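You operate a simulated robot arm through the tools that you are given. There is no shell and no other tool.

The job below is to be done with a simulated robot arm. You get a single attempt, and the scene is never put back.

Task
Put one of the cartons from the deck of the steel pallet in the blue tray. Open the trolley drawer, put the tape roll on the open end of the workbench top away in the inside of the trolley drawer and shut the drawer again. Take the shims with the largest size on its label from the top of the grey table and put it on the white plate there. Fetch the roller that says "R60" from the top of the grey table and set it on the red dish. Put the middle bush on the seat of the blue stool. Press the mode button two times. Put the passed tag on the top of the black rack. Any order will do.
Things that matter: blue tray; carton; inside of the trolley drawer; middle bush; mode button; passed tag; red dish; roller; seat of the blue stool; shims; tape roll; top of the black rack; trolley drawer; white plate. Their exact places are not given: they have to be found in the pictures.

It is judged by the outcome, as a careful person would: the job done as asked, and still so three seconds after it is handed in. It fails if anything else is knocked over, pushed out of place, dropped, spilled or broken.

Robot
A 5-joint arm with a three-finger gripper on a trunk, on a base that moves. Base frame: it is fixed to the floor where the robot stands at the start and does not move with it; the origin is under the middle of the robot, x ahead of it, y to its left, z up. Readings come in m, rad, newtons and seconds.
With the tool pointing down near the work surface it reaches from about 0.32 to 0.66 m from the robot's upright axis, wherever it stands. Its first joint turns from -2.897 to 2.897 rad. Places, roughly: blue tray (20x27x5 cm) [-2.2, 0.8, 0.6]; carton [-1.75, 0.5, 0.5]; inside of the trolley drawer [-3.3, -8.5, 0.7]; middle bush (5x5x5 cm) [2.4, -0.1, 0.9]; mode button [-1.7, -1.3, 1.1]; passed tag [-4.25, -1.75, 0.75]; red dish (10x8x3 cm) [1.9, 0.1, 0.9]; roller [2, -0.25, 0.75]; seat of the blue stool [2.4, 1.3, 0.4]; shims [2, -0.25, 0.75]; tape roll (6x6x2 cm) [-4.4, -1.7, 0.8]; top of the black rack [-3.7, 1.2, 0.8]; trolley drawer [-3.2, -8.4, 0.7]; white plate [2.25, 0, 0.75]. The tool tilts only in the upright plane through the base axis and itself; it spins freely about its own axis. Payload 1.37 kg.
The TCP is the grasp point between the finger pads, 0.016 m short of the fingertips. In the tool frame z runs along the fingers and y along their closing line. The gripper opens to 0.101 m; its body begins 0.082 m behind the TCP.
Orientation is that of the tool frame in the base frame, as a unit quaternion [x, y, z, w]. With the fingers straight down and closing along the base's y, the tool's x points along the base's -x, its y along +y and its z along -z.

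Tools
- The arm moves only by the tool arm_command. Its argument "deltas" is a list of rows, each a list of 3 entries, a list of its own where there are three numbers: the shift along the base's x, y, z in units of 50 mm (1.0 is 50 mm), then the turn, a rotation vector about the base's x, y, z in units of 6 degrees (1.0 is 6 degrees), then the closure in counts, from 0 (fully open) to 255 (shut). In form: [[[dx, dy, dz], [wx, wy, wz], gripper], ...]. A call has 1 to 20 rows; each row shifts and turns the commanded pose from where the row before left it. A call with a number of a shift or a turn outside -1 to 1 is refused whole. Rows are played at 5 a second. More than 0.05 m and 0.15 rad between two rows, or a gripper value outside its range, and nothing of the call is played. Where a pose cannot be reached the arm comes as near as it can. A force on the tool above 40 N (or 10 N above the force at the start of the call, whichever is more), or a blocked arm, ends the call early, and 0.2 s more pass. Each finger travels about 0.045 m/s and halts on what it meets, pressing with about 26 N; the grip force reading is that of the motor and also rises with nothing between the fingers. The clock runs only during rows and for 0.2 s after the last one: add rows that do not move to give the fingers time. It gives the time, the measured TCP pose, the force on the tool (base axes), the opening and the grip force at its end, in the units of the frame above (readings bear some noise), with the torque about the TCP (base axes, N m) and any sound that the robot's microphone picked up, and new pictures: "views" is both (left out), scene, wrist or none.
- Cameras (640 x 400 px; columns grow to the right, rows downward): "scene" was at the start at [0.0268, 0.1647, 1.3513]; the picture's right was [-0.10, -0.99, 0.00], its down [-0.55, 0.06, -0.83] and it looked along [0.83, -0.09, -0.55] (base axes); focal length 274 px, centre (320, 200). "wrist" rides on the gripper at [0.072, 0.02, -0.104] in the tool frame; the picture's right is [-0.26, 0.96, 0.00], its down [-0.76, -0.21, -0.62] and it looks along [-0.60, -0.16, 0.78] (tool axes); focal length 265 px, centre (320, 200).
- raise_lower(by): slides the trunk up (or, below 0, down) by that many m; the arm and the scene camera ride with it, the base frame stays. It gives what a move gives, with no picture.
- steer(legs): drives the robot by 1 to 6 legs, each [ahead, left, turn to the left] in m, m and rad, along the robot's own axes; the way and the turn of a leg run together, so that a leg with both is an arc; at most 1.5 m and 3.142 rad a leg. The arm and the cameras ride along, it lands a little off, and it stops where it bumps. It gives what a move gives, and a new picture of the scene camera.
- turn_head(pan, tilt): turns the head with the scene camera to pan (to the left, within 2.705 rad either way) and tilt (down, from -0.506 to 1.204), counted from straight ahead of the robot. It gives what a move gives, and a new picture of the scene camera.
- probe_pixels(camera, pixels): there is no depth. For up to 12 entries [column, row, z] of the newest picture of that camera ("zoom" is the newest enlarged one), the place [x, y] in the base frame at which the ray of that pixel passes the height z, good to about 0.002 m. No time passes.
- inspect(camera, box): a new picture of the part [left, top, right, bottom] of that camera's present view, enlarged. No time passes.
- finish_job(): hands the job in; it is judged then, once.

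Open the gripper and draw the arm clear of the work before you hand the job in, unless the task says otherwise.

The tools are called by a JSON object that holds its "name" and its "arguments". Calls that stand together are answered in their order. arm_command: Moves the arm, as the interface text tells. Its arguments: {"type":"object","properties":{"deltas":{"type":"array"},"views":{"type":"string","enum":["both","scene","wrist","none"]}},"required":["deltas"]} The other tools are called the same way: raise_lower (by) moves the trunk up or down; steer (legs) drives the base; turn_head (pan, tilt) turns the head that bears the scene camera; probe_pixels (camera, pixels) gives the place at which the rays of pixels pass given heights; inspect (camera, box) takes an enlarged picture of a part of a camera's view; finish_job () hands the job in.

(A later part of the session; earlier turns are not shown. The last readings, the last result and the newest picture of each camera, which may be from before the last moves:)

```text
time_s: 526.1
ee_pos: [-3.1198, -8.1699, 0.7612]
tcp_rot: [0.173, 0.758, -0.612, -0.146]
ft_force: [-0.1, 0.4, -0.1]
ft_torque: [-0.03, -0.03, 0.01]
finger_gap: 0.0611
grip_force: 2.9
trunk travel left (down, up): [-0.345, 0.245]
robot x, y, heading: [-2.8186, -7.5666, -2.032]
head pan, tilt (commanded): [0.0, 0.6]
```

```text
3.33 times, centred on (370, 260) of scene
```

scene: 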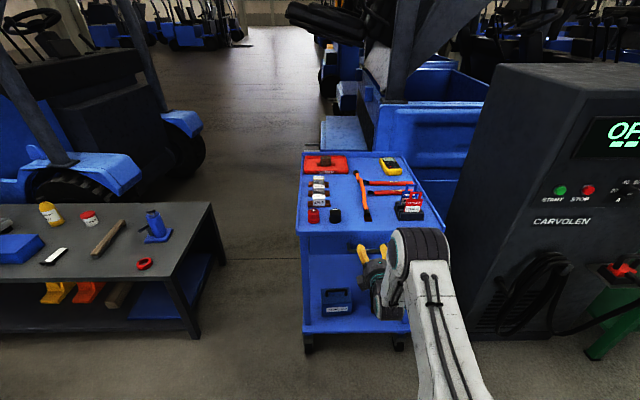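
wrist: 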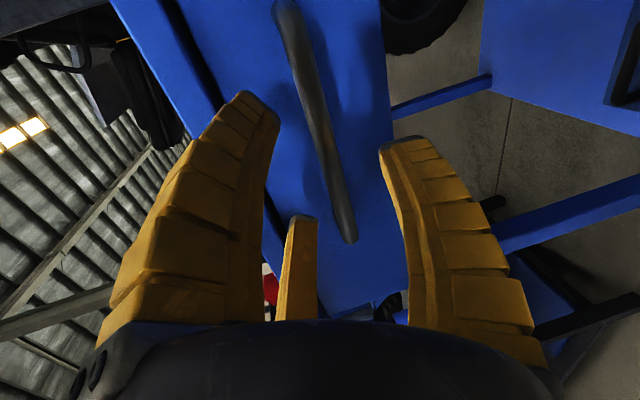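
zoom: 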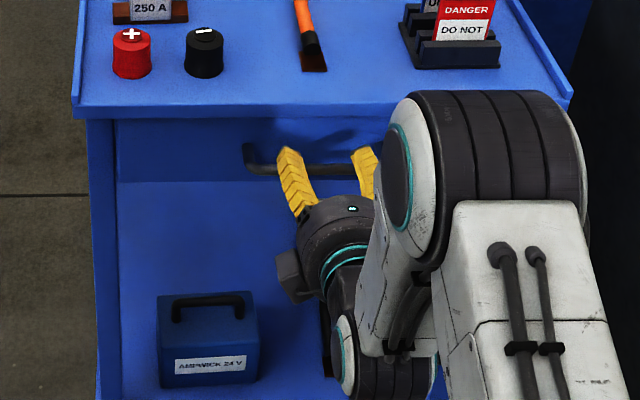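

The handle spans both sides of the hand symmetrically and lies about 3 cm ahead. I advance 0.028 m more (and 4 mm lower), then look before closing.

{"name": "arm_command", "arguments": {"deltas": [[[-0.122, -0.245, -0.1], [0, 0, 0], 110], [[-0.122, -0.245, -0.1], [0, 0, 0], 110], [[0, 0, 0], [0, 0, 0], 110]], "views": "wrist"}}

{"name": "inspect", "arguments": {"camera": "scene", "box": [330, 220, 420, 290]}}

```text
time_s: 526.9
ee_pos: [-3.1318, -8.1928, 0.7505]
tcp_rot: [0.175, 0.758, -0.611, -0.146]
ft_force: [0.3, -0.3, -0.2]
ft_torque: [-0.01, -0.01, -0.03]
finger_gap: 0.0608
grip_force: 2.8
trunk travel left (down, up): [-0.345, 0.245]
robot x, y, heading: [-2.8211, -7.5668, -2.032]
head pan, tilt (commanded): [0.0, 0.6]
```

wrist: 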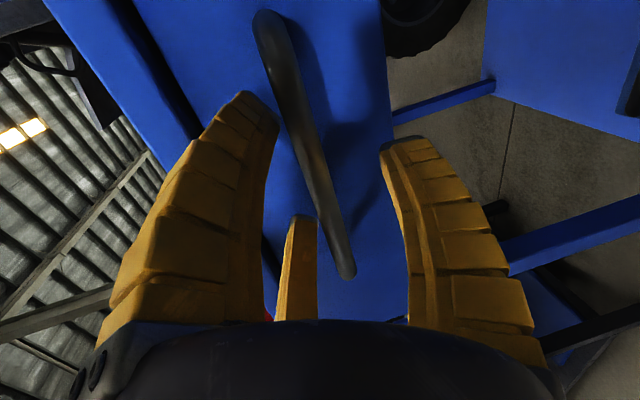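

```text
5.71 times, centred on (375, 255) of scene
```

zoom: 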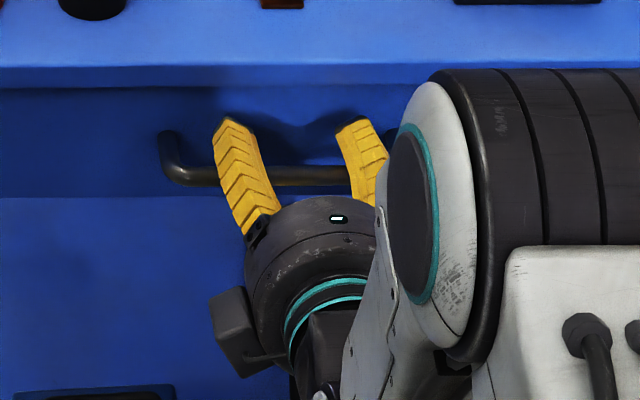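

The fingers straddle the rod with the thumb below. I close on it.

{"name": "arm_command", "arguments": {"deltas": [[[0, 0, 0], [0, 0, 0], 180], [[0, 0, 0], [0, 0, 0], 255], [[0, 0, 0], [0, 0, 0], 255], [[0, 0, 0], [0, 0, 0], 255], [[0, 0, 0], [0, 0, 0], 255], [[0, 0, 0], [0, 0, 0], 255]], "views": "wrist"}}

```text
time_s: 528.3
ee_pos: [-3.1312, -8.1919, 0.7535]
tcp_rot: [0.174, 0.756, -0.613, -0.148]
ft_force: [4.0, -6.1, 15.6]
ft_torque: [-0.01, -0.14, 0.04]
finger_gap: 0.0153
grip_force: 27.6
trunk travel left (down, up): [-0.345, 0.245]
robot x, y, heading: [-2.8221, -7.5646, -2.041]
head pan, tilt (commanded): [0.0, 0.6]
```

wrist: 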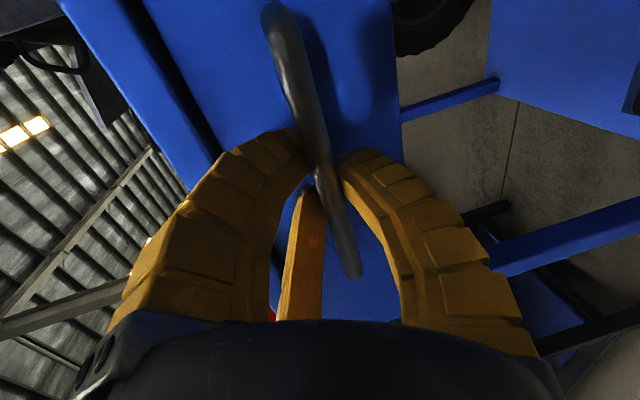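

The rod is gripped (gap 0.015). I relieve the upward force a little and pull the drawer out 3 cm with the arm to see how it behaves.

{"name": "arm_command", "arguments": {"deltas": [[[0, 0, 0.05], [0, 0, 0], 255], [[0.089, 0.179, 0], [0, 0, 0], 255], [[0.089, 0.179, 0], [0, 0, 0], 255], [[0.089, 0.179, 0], [0, 0, 0], 255], [[0, 0, 0], [0, 0, 0], 255]], "views": "both"}}

{"name": "inspect", "arguments": {"camera": "scene", "box": [290, 190, 440, 350]}}

```text
time_s: 529.5
ee_pos: [-3.1185, -8.1642, 0.7529]
tcp_rot: [0.174, 0.757, -0.613, -0.147]
ft_force: [4.6, -2.6, 15.8]
ft_torque: [-0.02, -0.12, 0.0]
finger_gap: 0.0151
grip_force: 28.2
trunk travel left (down, up): [-0.345, 0.245]
robot x, y, heading: [-2.8191, -7.5667, -2.039]
head pan, tilt (commanded): [0.0, 0.6]
```

scene: 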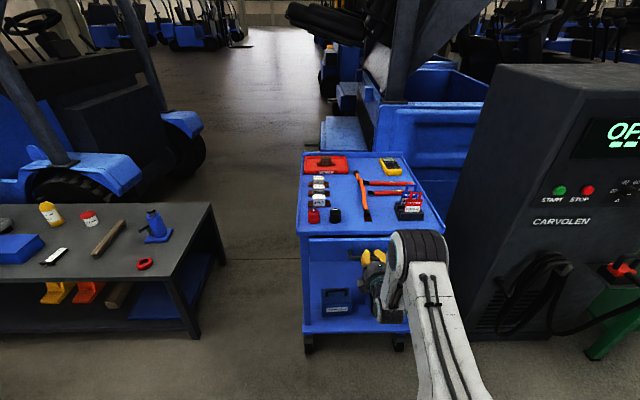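
wrist: 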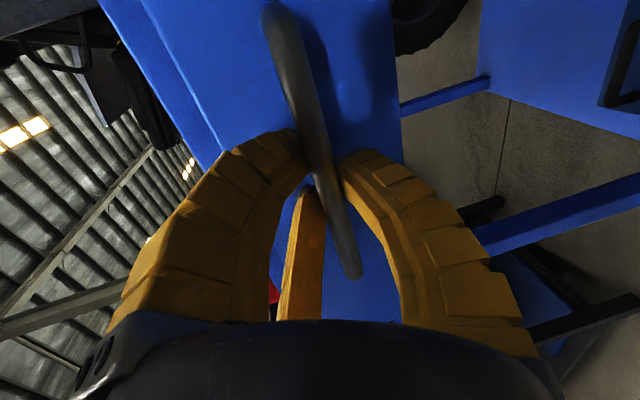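

```text
2.50 times, centred on (365, 270) of scene
```

zoom: 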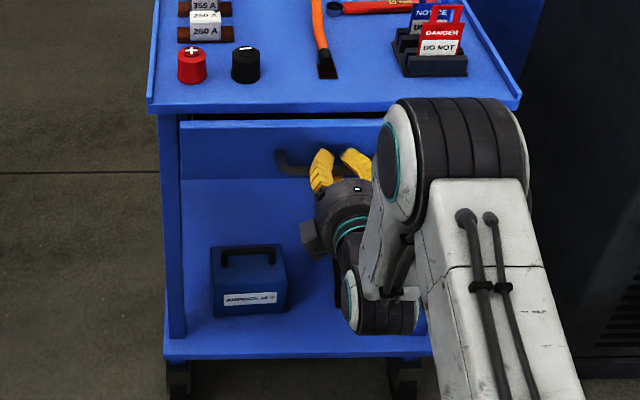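

The drawer slid out 3 cm and the trolley stayed put. I pull it further by driving straight back 0.18 m.

{"name": "steer", "arguments": {"legs": [[-0.18, 0, 0]]}}

{"name": "inspect", "arguments": {"camera": "scene", "box": [270, 190, 450, 350]}}

```text
time_s: 531.0
ee_pos: [-3.0382, -8.0024, 0.7536]
tcp_rot: [0.175, 0.757, -0.612, -0.148]
ft_force: [-9.5, 4.7, 14.7]
ft_torque: [0.07, -0.01, 0.01]
finger_gap: 0.0146
grip_force: 28.0
trunk travel left (down, up): [-0.345, 0.245]
robot x, y, heading: [-2.7371, -7.399, -2.035]
head pan, tilt (commanded): [0.0, 0.6]
```

scene: 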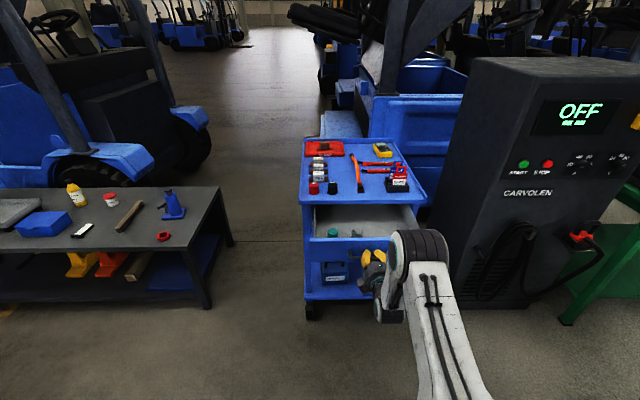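

```text
2.50 times, centred on (360, 270) of scene
```

zoom: 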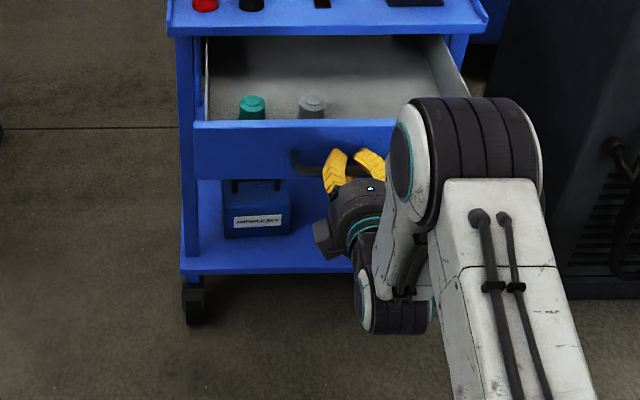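

The drawer is about 0.21 m open, with a teal and a grey item inside near the front. I pull another 4 cm for room.

{"name": "arm_command", "arguments": {"deltas": [[[0.089, 0.179, 0], [0, 0, 0], 255], [[0.089, 0.179, 0], [0, 0, 0], 255], [[0.089, 0.179, 0], [0, 0, 0], 255], [[0.089, 0.179, 0], [0, 0, 0], 255], [[0, 0, 0], [0, 0, 0], 255]], "views": "scene"}}

```text
time_s: 532.2
ee_pos: [-3.0212, -7.9669, 0.7534]
tcp_rot: [0.175, 0.756, -0.614, -0.147]
ft_force: [-10.1, 3.3, 9.7]
ft_torque: [0.05, 0.0, 0.0]
finger_gap: 0.0148
grip_force: 27.6
trunk travel left (down, up): [-0.345, 0.245]
robot x, y, heading: [-2.7396, -7.4051, -2.04]
head pan, tilt (commanded): [0.0, 0.6]
```

scene: 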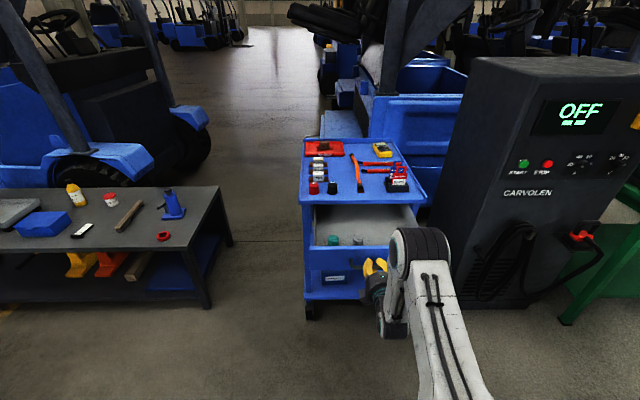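

The drawer is about 0.25 m open. I open the fingers and withdraw along the tool axis.

{"name": "arm_command", "arguments": {"deltas": [[[0, 0, 0], [0, 0, 0], 110], [[0, 0, 0], [0, 0, 0], 110], [[0, 0, 0], [0, 0, 0], 110], [[0.217, 0.438, 0.05], [0, 0, 0], 110], [[0.217, 0.438, 0.05], [0, 0, 0], 110], [[0.217, 0.438, 0.05], [0, 0, 0], 110], [[0.217, 0.438, 0.05], [0, 0, 0], 110], [[0, 0, 0], [0, 0, 0], 110]], "views": "both"}}

```text
time_s: 534.0
ee_pos: [-2.9768, -7.8778, 0.7628]
tcp_rot: [0.176, 0.756, -0.612, -0.148]
ft_force: [-1.2, -0.6, 0.4]
ft_torque: [0.05, 0.01, -0.02]
finger_gap: 0.0611
grip_force: 2.7
trunk travel left (down, up): [-0.345, 0.245]
robot x, y, heading: [-2.7379, -7.4022, -2.034]
head pan, tilt (commanded): [0.0, 0.6]
```

scene: 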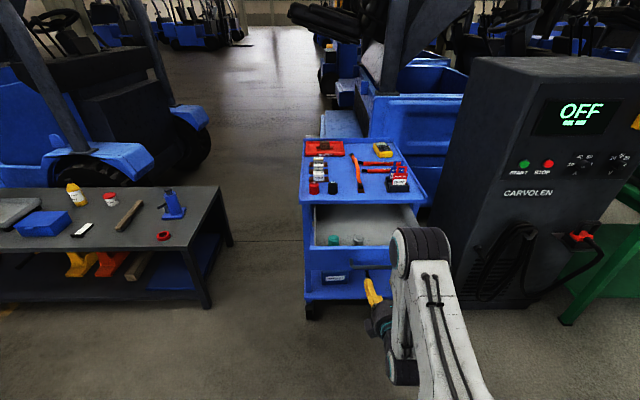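
wrist: 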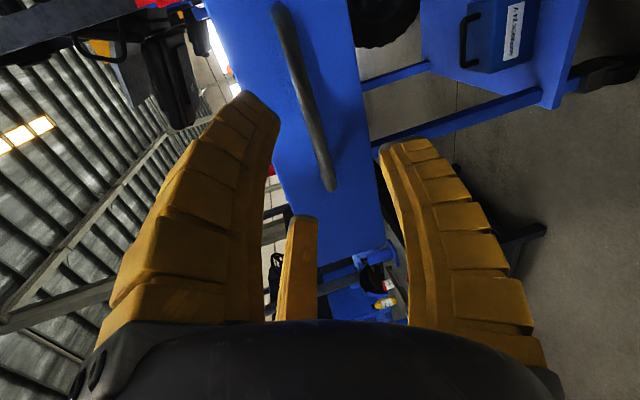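

The drawer stays open. I raise the hand, straighten the tool to point down, and drive back to the low table for the tape.

{"name": "arm_command", "arguments": {"deltas": [[[0, 0, 0.8], [0, 0, 0], 0], [[0, 0, 0.8], [0, 0, 0], 0], [[0, 0, 0.8], [0, 0, 0], 0], [[0, 0, 0.8], [0.895, -0.447, 0], 0], [[0, 0, 0.4], [0.895, -0.447, 0], 0], [[0, 0, 0], [0.895, -0.447, 0], 0], [[0, 0, 0], [0.895, -0.447, 0], 0], [[0, 0, 0], [0.895, -0.447, 0], 0], [[0, 0, 0], [0.895, -0.447, 0], 0], [[0, 0, 0], [0.895, -0.447, 0], 0], [[0, 0, 0], [0.895, -0.447, 0], 0], [[0, 0, 0], [0.895, -0.447, 0], 0], [[0, 0, 0], [0.895, -0.447, 0], 0], [[0, 0, 0], [0.895, -0.447, 0], 0], [[0, 0, 0], [0.895, -0.447, 0], 0], [[0, 0, 0], [0.895, -0.447, 0], 0]], "views": "none"}}

{"name": "steer", "arguments": {"legs": [[0.5, 0.885, 0]]}}

{"name": "turn_head", "arguments": {"pan": 0.3, "tilt": 1.0}}

```text
time_s: 537.5
ee_pos: [-2.9787, -7.8847, 0.9428]
tcp_rot: [0.226, 0.974, 0.001, 0.0]
ft_force: [0.6, -1.4, 0.0]
ft_torque: [0.01, -0.03, -0.02]
finger_gap: 0.1004
grip_force: 0.1
out of reach, approached as far as the arm can: row 3
trunk travel left (down, up): [-0.345, 0.245]
robot x, y, heading: [-2.7402, -7.4, -2.038]
head pan, tilt (commanded): [0.0, 0.6]
```

```text
time_s: 542.7
ee_pos: [-2.3794, -8.73, 0.9433]
tcp_rot: [0.211, 0.977, 0.0, 0.0]
ft_force: [-0.4, -0.1, 0.1]
ft_torque: [0.03, 0.0, 0.04]
finger_gap: 0.1007
grip_force: 0.1
trunk travel left (down, up): [-0.345, 0.245]
robot x, y, heading: [-2.1545, -8.2394, -2.009]
head pan, tilt (commanded): [0.0, 0.6]
```

scene: 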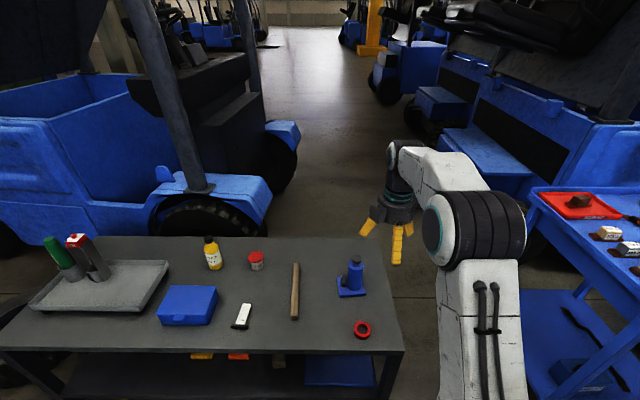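

```text
time_s: 543.6
ee_pos: [-2.3793, -8.7323, 0.9422]
tcp_rot: [0.21, 0.978, -0.001, 0.0]
ft_force: [0.5, -0.3, 0.0]
ft_torque: [0.02, -0.02, -0.02]
finger_gap: 0.1008
grip_force: 0.1
trunk travel left (down, up): [-0.345, 0.245]
robot x, y, heading: [-2.1509, -8.2413, -2.008]
head pan, tilt (commanded): [0.3, 1.0]
```

scene: 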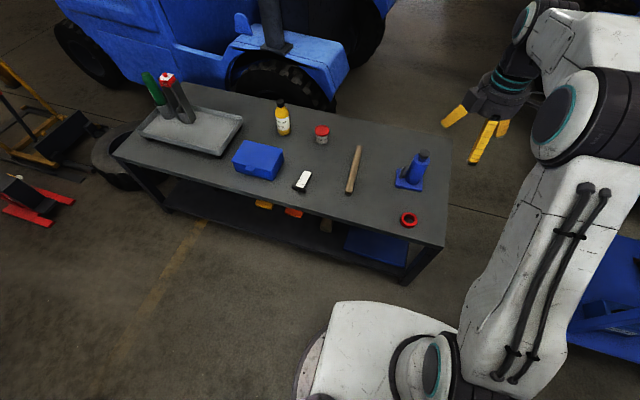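

The tape lies at (408, 219). I probe it, and lower the trunk by 0.28 m with the hand above it.

{"name": "probe_pixels", "arguments": {"camera": "scene", "pixels": [[408.5, 217.5, 0.52], [408.5, 220, 0.5]]}}

{"name": "arm_command", "arguments": {"deltas": [[[0.33, -0.55, 0], [0, 0, 0], 0], [[0, 0, 0], [0, 0, 0], 0]], "views": "none"}}

{"name": "raise_lower", "arguments": {"by": -0.28}}

{"name": "arm_command", "arguments": {"deltas": [[[0, 0, 0], [0, 0, 0], 70], [[0, 0, 0], [0, 0, 0], 70]], "views": "wrist"}}

```text
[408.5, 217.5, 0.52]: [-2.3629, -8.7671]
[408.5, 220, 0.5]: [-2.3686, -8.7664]
```

```text
time_s: 544.2
ee_pos: [-2.362, -8.7581, 0.9439]
tcp_rot: [0.211, 0.978, 0.001, 0.0]
ft_force: [0.8, -0.9, 0.1]
ft_torque: [0.02, 0.04, 0.03]
finger_gap: 0.1007
grip_force: 0.0
trunk travel left (down, up): [-0.345, 0.245]
robot x, y, heading: [-2.1471, -8.2446, -2.014]
head pan, tilt (commanded): [0.3, 1.0]
```

```text
time_s: 547.0
ee_pos: [-2.3617, -8.7585, 0.6633]
tcp_rot: [0.211, 0.978, 0.0, 0.0]
ft_force: [0.0, -0.1, -1.6]
ft_torque: [-0.03, 0.01, 0.01]
finger_gap: 0.1004
grip_force: 0.0
trunk travel left (down, up): [-0.065, 0.525]
robot x, y, heading: [-2.1519, -8.2441, -2.009]
head pan, tilt (commanded): [0.3, 1.0]
```

```text
time_s: 547.6
ee_pos: [-2.3631, -8.7579, 0.6634]
tcp_rot: [0.211, 0.977, 0.0, 0.0]
ft_force: [0.2, 0.4, 0.4]
ft_torque: [-0.02, 0.03, 0.0]
finger_gap: 0.0761
grip_force: 2.0
trunk travel left (down, up): [-0.065, 0.525]
robot x, y, heading: [-2.1526, -8.239, -2.008]
head pan, tilt (commanded): [0.3, 1.0]
```

wrist: 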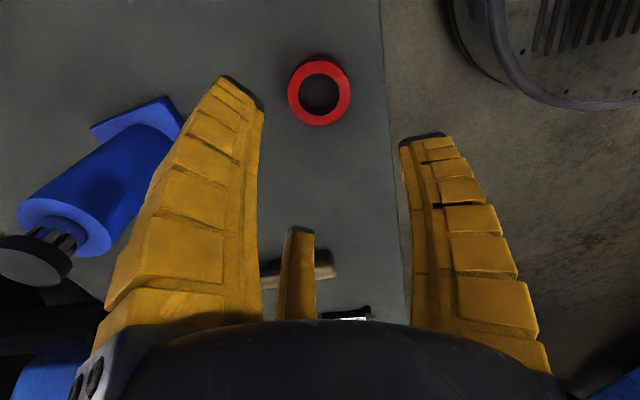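

The tape ring is at (319, 91) in the wrist view. I probe it to centre the hand.

{"name": "probe_pixels", "arguments": {"camera": "wrist", "pixels": [[319.5, 91, 0.52], [319.5, 91, 0.525], [288, 91, 0.52], [351, 91, 0.52]]}}

```text
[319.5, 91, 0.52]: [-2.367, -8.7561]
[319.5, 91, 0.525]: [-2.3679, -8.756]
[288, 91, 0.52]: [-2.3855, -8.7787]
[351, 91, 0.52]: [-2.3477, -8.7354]
```

I shift 4 mm and descend to z 0.521, then close on the tape.

{"name": "arm_command", "arguments": {"deltas": [[[-0.08, 0.04, -0.8], [0, 0, 0], 70], [[0, 0, -0.8], [0, 0, 0], 70], [[0, 0, -0.7], [0, 0, 0], 70], [[0, 0, -0.4], [0, 0, 0], 70], [[0, 0, -0.12], [0, 0, 0], 70], [[0, 0, 0], [0, 0, 0], 70]], "views": "wrist"}}

{"name": "arm_command", "arguments": {"deltas": [[[0, 0, 0], [0, 0, 0], 255], [[0, 0, 0], [0, 0, 0], 255], [[0, 0, 0], [0, 0, 0], 255], [[0, 0, 0], [0, 0, 0], 255], [[0, 0, 0], [0, 0, 0], 255], [[0, 0, 0], [0, 0, 0], 255], [[0, 0, 0.03], [0, 0, 0], 255], [[0, 0, 0.05], [0, 0, 0], 255], [[0, 0, 0.1], [0, 0, 0], 255], [[0, 0, 0.2], [0, 0, 0], 255], [[0, 0, 0.4], [0, 0, 0], 255], [[0, 0, 0.4], [0, 0, 0], 255], [[0, 0, 0], [0, 0, 0], 255]], "views": "wrist"}}

```text
time_s: 549.0
ee_pos: [-2.3663, -8.7555, 0.5204]
tcp_rot: [0.211, 0.977, 0.0, 0.001]
ft_force: [0.4, -0.1, -0.2]
ft_torque: [0.01, 0.03, 0.0]
finger_gap: 0.076
grip_force: 1.8
trunk travel left (down, up): [-0.065, 0.525]
robot x, y, heading: [-2.1493, -8.2406, -2.011]
head pan, tilt (commanded): [0.3, 1.0]
```

wrist: 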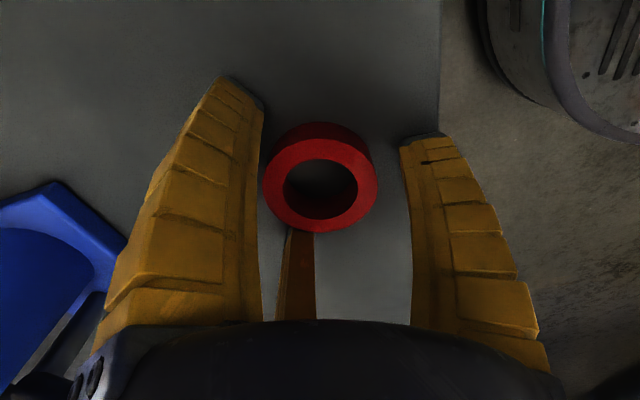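

```text
time_s: 551.8
ee_pos: [-2.366, -8.7555, 0.5822]
tcp_rot: [0.211, 0.977, 0.0, 0.0]
ft_force: [0.9, 0.0, -0.5]
ft_torque: [0.02, -0.03, -0.01]
finger_gap: 0.0528
grip_force: 26.2
trunk travel left (down, up): [-0.065, 0.525]
robot x, y, heading: [-2.1511, -8.242, -2.006]
head pan, tilt (commanded): [0.3, 1.0]
```

wrist: 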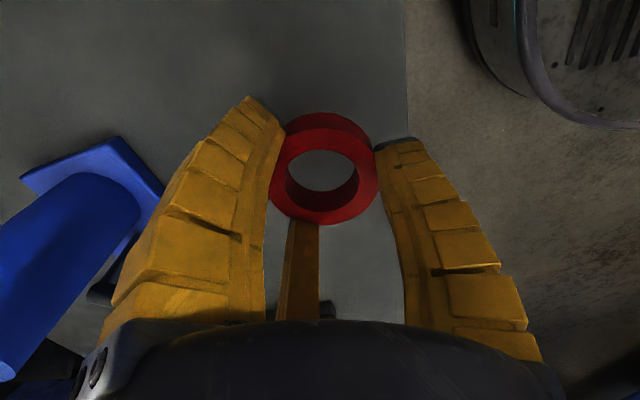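

The tape is held again. I raise the trunk 0.38 m and drive around to stand in front of the open drawer.

{"name": "raise_lower", "arguments": {"by": 0.38}}

{"name": "steer", "arguments": {"legs": [[-0.35, -0.3, 0], [0.14, -0.6525, 0]]}}

{"name": "turn_head", "arguments": {"pan": 0.1, "tilt": 0.95}}

```text
time_s: 555.5
ee_pos: [-2.3666, -8.7561, 0.9609]
tcp_rot: [0.21, 0.978, 0.001, 0.0]
ft_force: [0.9, 0.0, -0.1]
ft_torque: [0.0, 0.01, 0.0]
finger_gap: 0.0518
grip_force: 25.1
trunk travel left (down, up): [-0.445, 0.145]
robot x, y, heading: [-2.1485, -8.2421, -2.009]
head pan, tilt (commanded): [0.3, 1.0]
```

```text
time_s: 561.6
ee_pos: [-3.1511, -8.1466, 0.9618]
tcp_rot: [0.215, 0.977, 0.0, 0.0]
ft_force: [-0.2, 0.3, -0.2]
ft_torque: [0.02, -0.02, 0.0]
finger_gap: 0.0514
grip_force: 25.8
trunk travel left (down, up): [-0.445, 0.145]
robot x, y, heading: [-2.9326, -7.6302, -2.02]
head pan, tilt (commanded): [0.3, 1.0]
```

scene: 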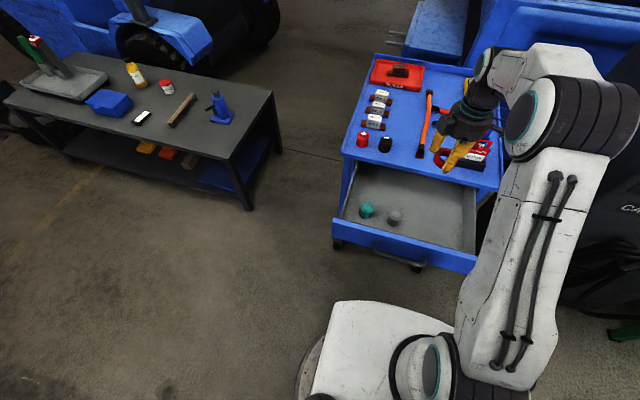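

```text
time_s: 562.4
ee_pos: [-3.1519, -8.145, 0.9609]
tcp_rot: [0.215, 0.977, 0.001, 0.0]
ft_force: [0.4, 0.7, -0.8]
ft_torque: [-0.01, 0.01, -0.01]
finger_gap: 0.0514
grip_force: 25.2
trunk travel left (down, up): [-0.445, 0.145]
robot x, y, heading: [-2.9313, -7.6362, -2.016]
head pan, tilt (commanded): [0.099, 0.949]
```

scene: 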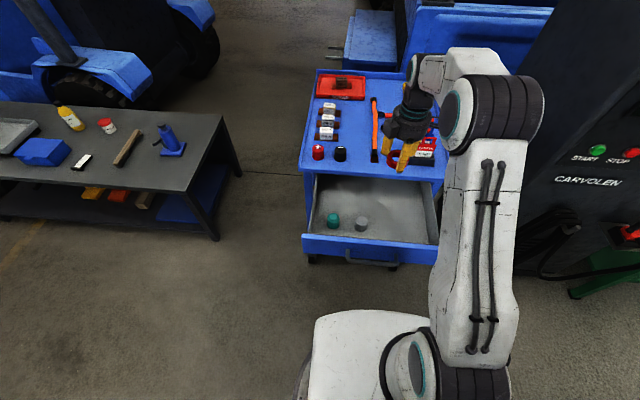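

The open drawer is in clear view: a teal and a grey item at its left front, the right half free. I enlarge it and probe.

{"name": "inspect", "arguments": {"camera": "scene", "box": [295, 160, 455, 275]}}

{"name": "probe_pixels", "arguments": {"camera": "scene", "pixels": [[400, 210, 0.7], [400, 210, 0.72], [332, 222, 0.7], [361, 226, 0.7], [303, 237, 0.78], [438, 247, 0.78], [303, 172, 0.8], [440, 178, 0.8], [315, 180, 0.7], [432, 192, 0.7]]}}

```text
3.48 times, centred on (375, 218) of scene
```

zoom: 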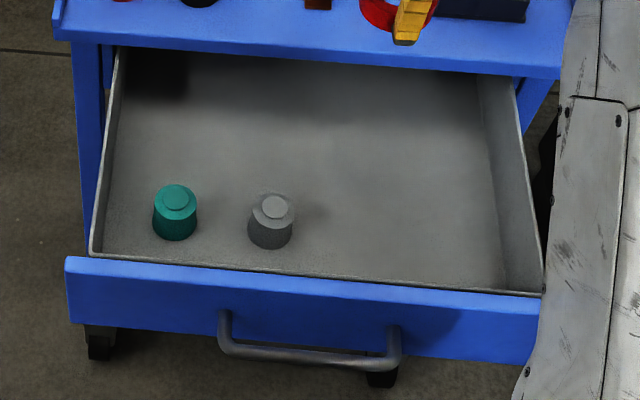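

```text
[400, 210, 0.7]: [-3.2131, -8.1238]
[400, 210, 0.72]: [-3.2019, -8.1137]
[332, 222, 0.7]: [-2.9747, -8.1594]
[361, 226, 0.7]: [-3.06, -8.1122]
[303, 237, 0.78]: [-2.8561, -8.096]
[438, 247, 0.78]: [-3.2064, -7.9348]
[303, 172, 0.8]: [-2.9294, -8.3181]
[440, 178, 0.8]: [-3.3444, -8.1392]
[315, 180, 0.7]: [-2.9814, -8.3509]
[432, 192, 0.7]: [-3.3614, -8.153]
```

The free spot in the right half is about [-3.188, -8.091]. I move the tape above it and lower to z 0.80 to look.

{"name": "arm_command", "arguments": {"deltas": [[[-0.36, 0.54, 0], [0, 0, 0], 255], [[-0.36, 0.54, 0], [0, 0, 0], 255], [[0, 0, -0.7], [0, 0, 0], 255], [[0, 0, -0.8], [0, 0, 0], 255], [[0, 0, -0.8], [0, 0, 0], 255], [[0, 0, -0.8], [0, 0, 0], 255], [[0, 0, 0], [0, 0, 0], 255]], "views": "both"}}

{"name": "inspect", "arguments": {"camera": "scene", "box": [295, 160, 455, 275]}}

```text
time_s: 564.0
ee_pos: [-3.188, -8.0923, 0.8064]
tcp_rot: [0.216, 0.976, 0.001, 0.0]
ft_force: [0.3, -0.2, 0.1]
ft_torque: [-0.03, 0.0, 0.01]
finger_gap: 0.0511
grip_force: 26.0
trunk travel left (down, up): [-0.445, 0.145]
robot x, y, heading: [-2.9339, -7.6305, -2.024]
head pan, tilt (commanded): [0.099, 0.949]
```

scene: 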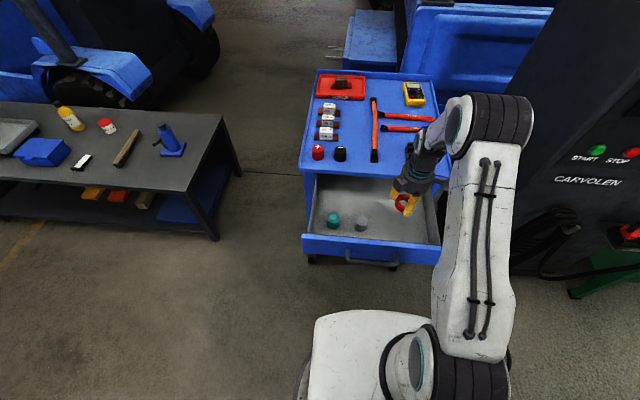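
wrist: 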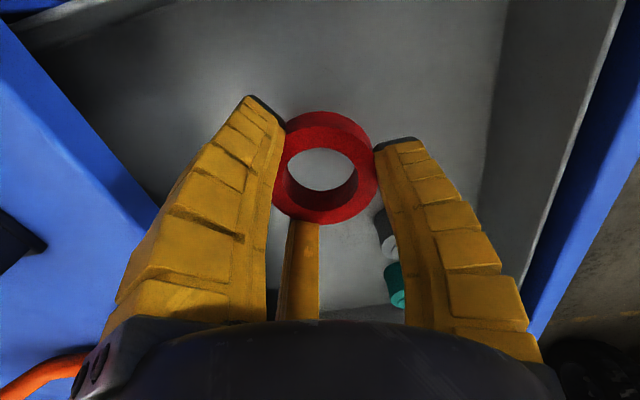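

```text
3.48 times, centred on (375, 218) of scene
```

zoom: 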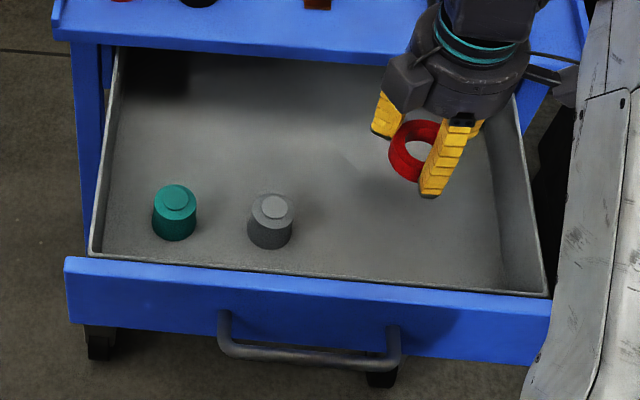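

The tape is over the free right half. I lower to z 0.74, then feel for the drawer floor in 2 mm steps.

{"name": "arm_command", "arguments": {"deltas": [[[0, 0, -0.5], [0, 0, 0], 255], [[0, 0, -0.5], [0, 0, 0], 255], [[0, 0, -0.3], [0, 0, 0], 255], [[0, 0, 0], [0, 0, 0], 255]], "views": "none"}}

{"name": "arm_command", "arguments": {"deltas": [[[0, 0, -0.04], [0, 0, 0], 255], [[0, 0, -0.04], [0, 0, 0], 255], [[0, 0, -0.04], [0, 0, 0], 255], [[0, 0, -0.04], [0, 0, 0], 255]], "views": "none"}}

```text
time_s: 565.0
ee_pos: [-3.1863, -8.0908, 0.7409]
tcp_rot: [0.216, 0.976, -0.001, 0.0]
ft_force: [0.2, -0.4, -0.5]
ft_torque: [-0.02, 0.02, 0.01]
finger_gap: 0.0512
grip_force: 26.4
trunk travel left (down, up): [-0.445, 0.145]
robot x, y, heading: [-2.9317, -7.6332, -2.022]
head pan, tilt (commanded): [0.099, 0.949]
```

```text
time_s: 566.0
ee_pos: [-3.1874, -8.0917, 0.7329]
tcp_rot: [0.217, 0.976, -0.001, 0.0]
ft_force: [1.1, 0.6, 3.6]
ft_torque: [0.04, 0.09, -0.05]
finger_gap: 0.0515
grip_force: 26.0
trunk travel left (down, up): [-0.445, 0.145]
robot x, y, heading: [-2.9332, -7.6332, -2.017]
head pan, tilt (commanded): [0.099, 0.949]
```

Contact with the drawer floor at z 0.733. I open just enough to release the tape and rise.

{"name": "arm_command", "arguments": {"deltas": [[[0, 0, 0], [0, 0, 0], 130], [[0, 0, 0], [0, 0, 0], 80], [[0, 0, 0], [0, 0, 0], 75], [[0, 0, 0], [0, 0, 0], 75], [[0, 0, 0.3], [0, 0, 0], 75], [[0, 0, 0.8], [0, 0, 0], 75], [[0, 0, 0.9], [0, 0, 0], 75], [[0, 0, 0.9], [0, 0, 0], 75], [[0, 0, 0.9], [0, 0, 0], 75]], "views": "both"}}

```text
time_s: 568.0
ee_pos: [-3.1873, -8.0885, 0.9229]
tcp_rot: [0.216, 0.976, 0.0, 0.0]
ft_force: [0.4, -1.2, 0.5]
ft_torque: [0.0, 0.0, 0.02]
finger_gap: 0.0742
grip_force: 2.0
trunk travel left (down, up): [-0.445, 0.145]
robot x, y, heading: [-2.9347, -7.6333, -2.016]
head pan, tilt (commanded): [0.099, 0.949]
```

scene: 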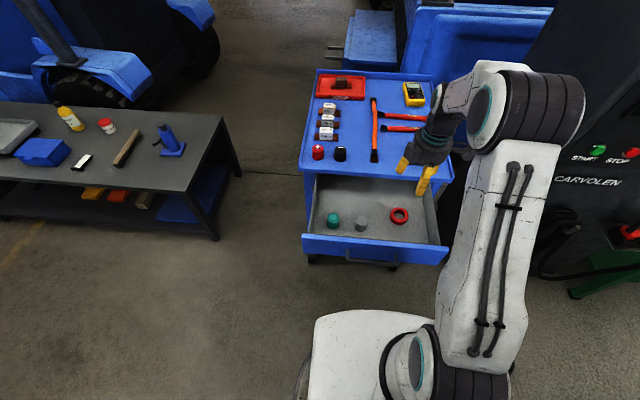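
wrist: 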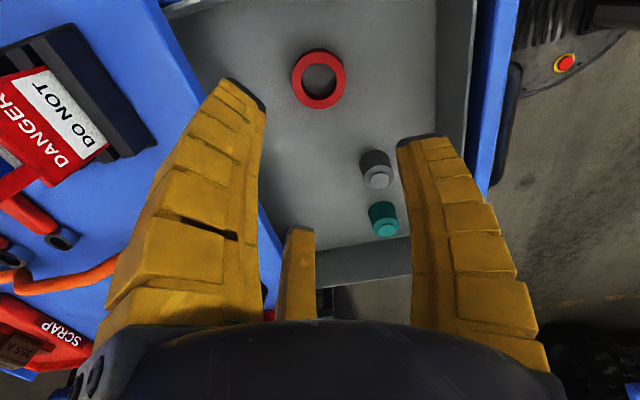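

The tape roll lies in the drawer's right half. To shut the drawer I will take the handle again the same way: I back up to the earlier pulling stance and lower the trunk 0.1 m.

{"name": "steer", "arguments": {"legs": [[-0.29, 0.078, 0], [0, 0, -0.022]]}}

{"name": "raise_lower", "arguments": {"by": -0.1}}

```text
time_s: 570.4
ee_pos: [-2.9996, -7.8547, 0.9223]
tcp_rot: [0.227, 0.974, -0.001, 0.0]
ft_force: [0.8, 0.6, -0.3]
ft_torque: [-0.03, -0.03, 0.03]
finger_gap: 0.074
grip_force: 2.3
trunk travel left (down, up): [-0.445, 0.145]
robot x, y, heading: [-2.7353, -7.4049, -2.037]
head pan, tilt (commanded): [0.099, 0.949]
```

scene: 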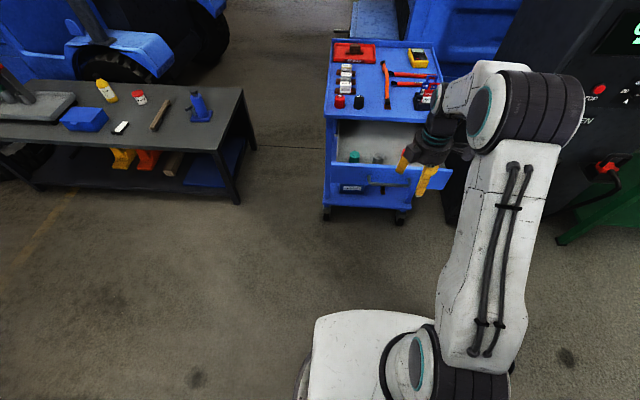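

```text
time_s: 571.7
ee_pos: [-3.0001, -7.854, 0.8227]
tcp_rot: [0.227, 0.974, -0.001, 0.0]
ft_force: [-0.4, -0.1, -0.3]
ft_torque: [0.03, 0.03, -0.02]
finger_gap: 0.0741
grip_force: 2.2
trunk travel left (down, up): [-0.345, 0.245]
robot x, y, heading: [-2.7342, -7.4031, -2.043]
head pan, tilt (commanded): [0.099, 0.949]
```

I raise slightly, line up with the handle and tilt the tool outward 78° again.

{"name": "arm_command", "arguments": {"deltas": [[[0.25, -0.24, 0.7], [0, 0, 0], 110], [[0.25, -0.24, 0.7], [0, 0, 0], 110], [[0, 0, 0.4], [-0.895, 0.447, 0], 110], [[0, 0, 0], [-0.895, 0.447, 0], 110], [[0, 0, 0], [-0.895, 0.447, 0], 110], [[0, 0, 0], [-0.895, 0.447, 0], 110], [[0, 0, 0], [-0.895, 0.447, 0], 110], [[0, 0, 0], [-0.895, 0.447, 0], 110], [[0, 0, 0], [-0.895, 0.447, 0], 110], [[0, 0, 0], [-0.895, 0.447, 0], 110], [[0, 0, 0], [-0.895, 0.447, 0], 110], [[0, 0, 0], [-0.895, 0.447, 0], 110], [[0, 0, 0], [-0.895, 0.447, 0], 110], [[0, 0, 0], [-0.895, 0.447, 0], 110], [[0, 0, 0], [-0.895, 0.447, 0], 110]], "views": "wrist"}}

```text
time_s: 574.9
ee_pos: [-2.9783, -7.8848, 0.9127]
tcp_rot: [0.177, 0.756, -0.613, -0.147]
ft_force: [-0.3, -0.2, 0.2]
ft_torque: [0.0, 0.0, 0.01]
finger_gap: 0.0613
grip_force: 2.9
out of reach, approached as far as the arm can: row 15
trunk travel left (down, up): [-0.345, 0.245]
robot x, y, heading: [-2.7336, -7.4032, -2.039]
head pan, tilt (commanded): [0.099, 0.949]
```

wrist: 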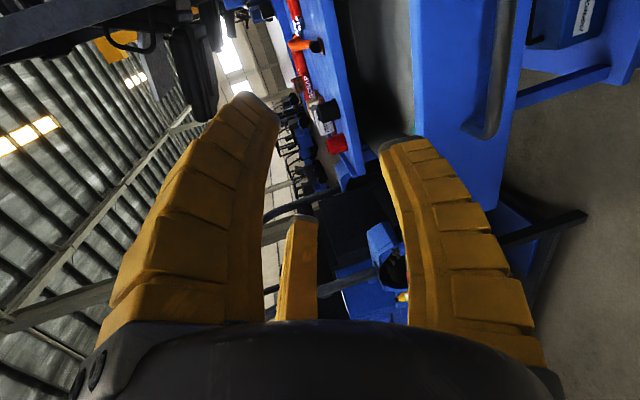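

I lower to z 0.775 in front of the handle and look.

{"name": "arm_command", "arguments": {"deltas": [[[0, 0, -0.9], [0, 0, 0], 110], [[0, 0, -0.9], [0, 0, 0], 110], [[0, 0, -0.95], [0, 0, 0], 110], [[0, 0, 0], [0, 0, 0], 110]], "views": "wrist"}}

```text
time_s: 575.9
ee_pos: [-2.977, -7.8856, 0.7784]
tcp_rot: [0.177, 0.757, -0.612, -0.146]
ft_force: [0.8, -0.5, -0.4]
ft_torque: [-0.02, -0.02, -0.01]
finger_gap: 0.0612
grip_force: 2.5
trunk travel left (down, up): [-0.345, 0.245]
robot x, y, heading: [-2.7367, -7.402, -2.041]
head pan, tilt (commanded): [0.099, 0.949]
```

wrist: 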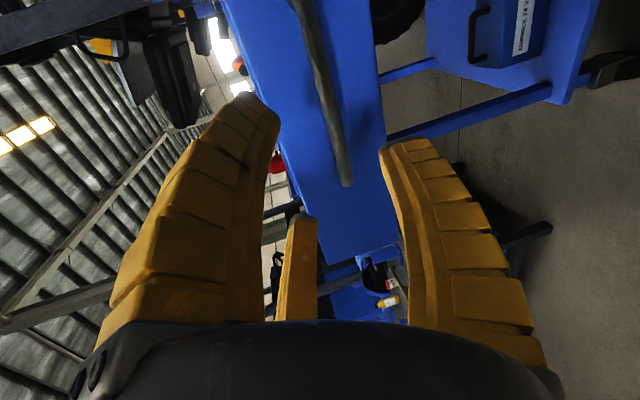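

The handle is again between fingers and thumb. I advance to the earlier grip point [-3.021, -7.967, 0.7515] and close.

{"name": "arm_command", "arguments": {"deltas": [[[-0.221, -0.4065, -0.13], [0, 0, 0], 110], [[-0.221, -0.4065, -0.13], [0, 0, 0], 110], [[-0.221, -0.4065, -0.13], [0, 0, 0], 110], [[-0.221, -0.4065, -0.13], [0, 0, 0], 110], [[0, 0, 0], [0, 0, 0], 110]], "views": "wrist"}}

```text
time_s: 577.1
ee_pos: [-3.021, -7.9669, 0.7507]
tcp_rot: [0.178, 0.757, -0.611, -0.149]
ft_force: [0.4, -1.2, 0.1]
ft_torque: [0.0, 0.0, -0.01]
finger_gap: 0.0608
grip_force: 2.5
trunk travel left (down, up): [-0.345, 0.245]
robot x, y, heading: [-2.7374, -7.4084, -2.038]
head pan, tilt (commanded): [0.099, 0.949]
```

wrist: 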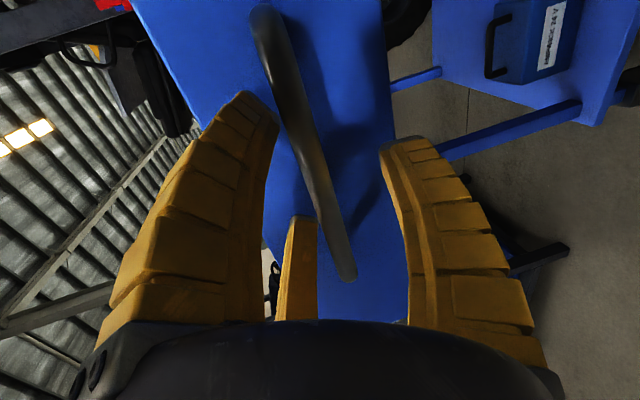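

Same placement as before. I close on the rod.

{"name": "arm_command", "arguments": {"deltas": [[[0, 0, 0], [0, 0, 0], 180], [[0, 0, 0], [0, 0, 0], 255], [[0, 0, 0], [0, 0, 0], 255], [[0, 0, 0], [0, 0, 0], 255], [[0, 0, 0], [0, 0, 0], 255], [[0, 0, 0.04], [0, 0, 0], 255]], "views": "none"}}

{"name": "steer", "arguments": {"legs": [[0.2, 0, 0]]}}

{"name": "inspect", "arguments": {"camera": "scene", "box": [300, 80, 480, 230]}}

```text
time_s: 578.5
ee_pos: [-3.0215, -7.9655, 0.7518]
tcp_rot: [0.178, 0.755, -0.613, -0.149]
ft_force: [-5.2, 0.8, 11.8]
ft_torque: [0.19, 0.19, -0.15]
finger_gap: 0.0127
grip_force: 28.1
trunk travel left (down, up): [-0.345, 0.245]
robot x, y, heading: [-2.7352, -7.4018, -2.039]
head pan, tilt (commanded): [0.099, 0.949]
```

```text
time_s: 580.1
ee_pos: [-3.1095, -8.1414, 0.7516]
tcp_rot: [0.178, 0.757, -0.611, -0.148]
ft_force: [4.5, -2.5, 0.5]
ft_torque: [-0.05, -0.01, -0.01]
finger_gap: 0.0059
grip_force: 27.7
trunk travel left (down, up): [-0.345, 0.245]
robot x, y, heading: [-2.8213, -7.5749, -2.042]
head pan, tilt (commanded): [0.099, 0.949]
```

scene: 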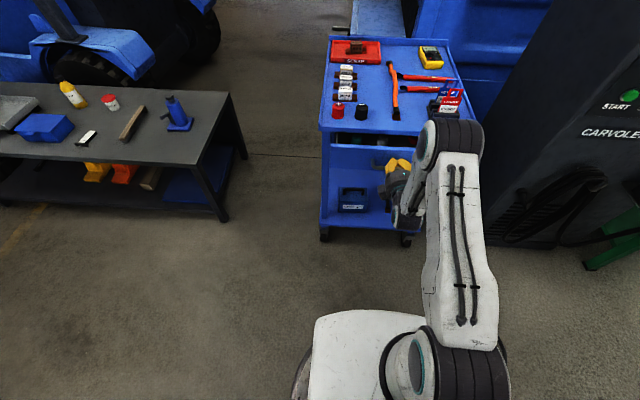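

```text
2.67 times, centred on (390, 155) of scene
```

zoom: 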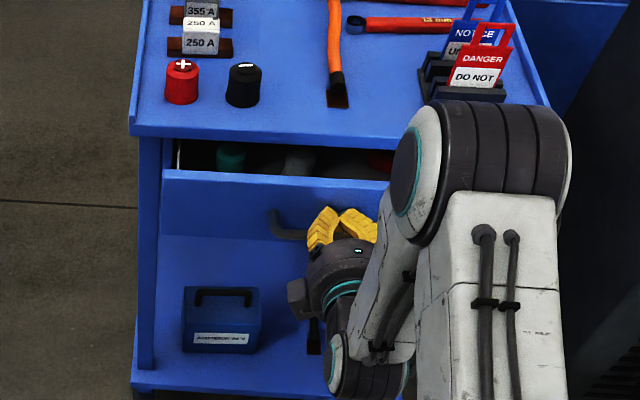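

The drawer is nearly shut (about 5 cm left). I push the rest with the arm in 1 cm steps.

{"name": "arm_command", "arguments": {"deltas": [[[-0.089, -0.179, 0], [0, 0, 0], 255], [[-0.089, -0.179, 0], [0, 0, 0], 255], [[-0.089, -0.179, 0], [0, 0, 0], 255], [[-0.089, -0.179, 0], [0, 0, 0], 255], [[0, 0, 0], [0, 0, 0], 255]], "views": "wrist"}}

{"name": "inspect", "arguments": {"camera": "scene", "box": [300, 80, 480, 230]}}

```text
time_s: 581.3
ee_pos: [-3.1271, -8.1769, 0.7509]
tcp_rot: [0.178, 0.756, -0.612, -0.149]
ft_force: [4.5, -2.7, 3.6]
ft_torque: [-0.01, -0.03, -0.02]
finger_gap: 0.006
grip_force: 28.7
trunk travel left (down, up): [-0.345, 0.245]
robot x, y, heading: [-2.8207, -7.5766, -2.037]
head pan, tilt (commanded): [0.099, 0.949]
```

wrist: 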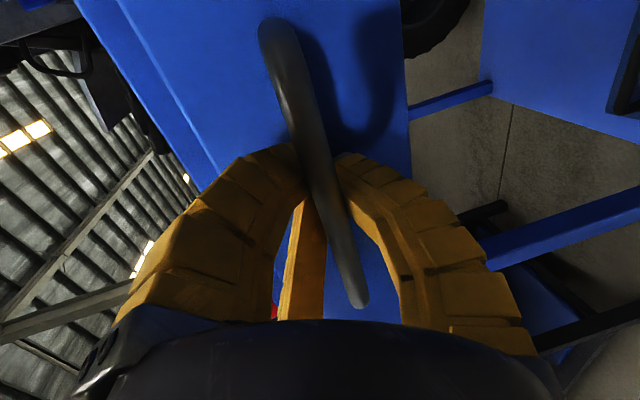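

```text
2.67 times, centred on (390, 155) of scene
```

zoom: 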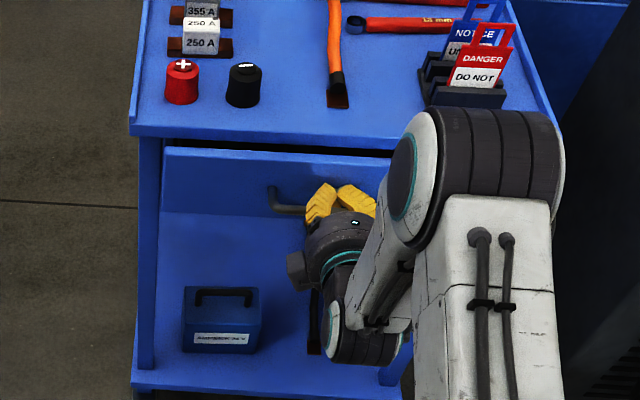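

About 2 cm remain. I continue pushing in 5-10 mm steps, watching the force for the stop.

{"name": "arm_command", "arguments": {"deltas": [[[-0.089, -0.179, 0], [0, 0, 0], 255], [[-0.089, -0.179, 0], [0, 0, 0], 255], [[0, 0, 0], [0, 0, 0], 255]], "views": "none"}}

{"name": "inspect", "arguments": {"camera": "scene", "box": [300, 80, 480, 230]}}

```text
time_s: 582.1
ee_pos: [-3.1365, -8.1951, 0.7507]
tcp_rot: [0.178, 0.757, -0.611, -0.148]
ft_force: [4.1, -0.9, -1.5]
ft_torque: [-0.06, 0.0, -0.02]
finger_gap: 0.0061
grip_force: 28.2
trunk travel left (down, up): [-0.345, 0.245]
robot x, y, heading: [-2.8251, -7.582, -2.041]
head pan, tilt (commanded): [0.099, 0.949]
```

```text
2.67 times, centred on (390, 155) of scene
```

zoom: 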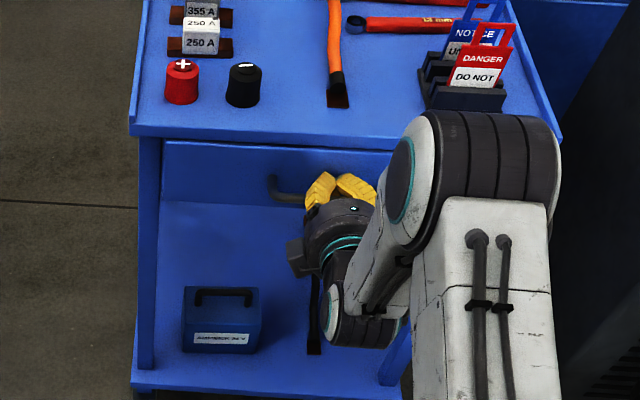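

Almost shut. A few 5 mm steps more until it stops.

{"name": "arm_command", "arguments": {"deltas": [[[-0.0447, -0.0895, 0], [0, 0, 0], 255], [[-0.0447, -0.0895, 0], [0, 0, 0], 255], [[0, 0, 0], [0, 0, 0], 255]], "views": "none"}}

```text
time_s: 582.9
ee_pos: [-3.1399, -8.2028, 0.7506]
tcp_rot: [0.178, 0.757, -0.611, -0.149]
ft_force: [0.9, -1.5, 2.4]
ft_torque: [-0.02, -0.07, -0.05]
finger_gap: 0.006
grip_force: 28.4
trunk travel left (down, up): [-0.345, 0.245]
robot x, y, heading: [-2.8268, -7.5733, -2.043]
head pan, tilt (commanded): [0.099, 0.949]
```

{"name": "arm_command", "arguments": {"deltas": [[[-0.0447, -0.0895, 0], [0, 0, 0], 255], [[-0.0447, -0.0895, 0], [0, 0, 0], 255], [[0, 0, 0], [0, 0, 0], 255]], "views": "wrist"}}

{"name": "inspect", "arguments": {"camera": "scene", "box": [310, 120, 450, 210]}}

```text
time_s: 583.7
ee_pos: [-3.144, -8.209, 0.7511]
tcp_rot: [0.179, 0.758, -0.61, -0.149]
ft_force: [11.9, 26.4, 2.9]
ft_torque: [-0.27, 0.16, 0.06]
finger_gap: 0.0
grip_force: 28.6
trunk travel left (down, up): [-0.345, 0.245]
robot x, y, heading: [-2.825, -7.5778, -2.042]
head pan, tilt (commanded): [0.099, 0.949]
```

wrist: 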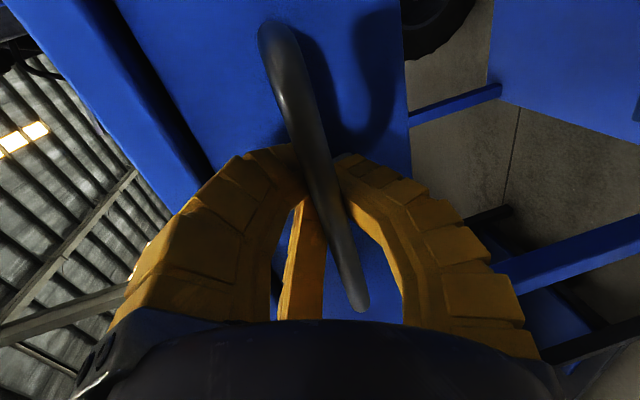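

```text
4.44 times, centred on (380, 165) of scene
```

zoom: 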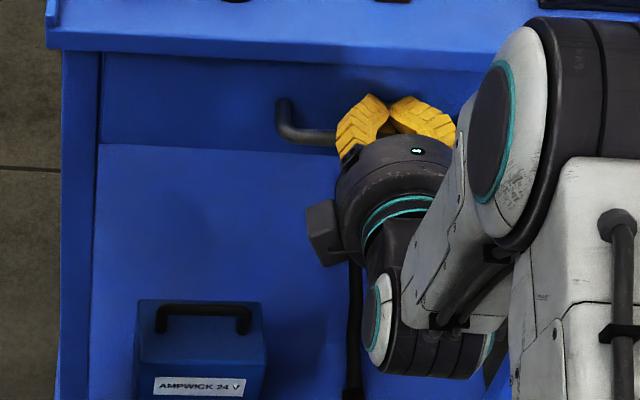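

The force rose to 29 N against the push: the drawer is shut. I open the fingers and withdraw straight back without dragging the handle.

{"name": "arm_command", "arguments": {"deltas": [[[0, 0, 0], [0, 0, 0], 100], [[0, 0, 0], [0, 0, 0], 60], [[0, 0, 0], [0, 0, 0], 60], [[0, 0, 0], [0, 0, 0], 60]], "views": "wrist"}}

```text
time_s: 584.7
ee_pos: [-3.143, -8.2086, 0.7475]
tcp_rot: [0.179, 0.76, -0.607, -0.147]
ft_force: [13.4, 31.6, -13.9]
ft_torque: [-0.61, 0.26, -0.01]
finger_gap: 0.0644
grip_force: 0.0
trunk travel left (down, up): [-0.345, 0.245]
robot x, y, heading: [-2.8234, -7.5793, -2.038]
head pan, tilt (commanded): [0.099, 0.949]
```

wrist: 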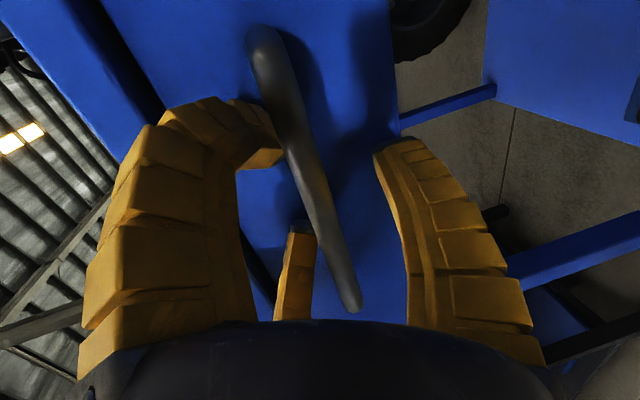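

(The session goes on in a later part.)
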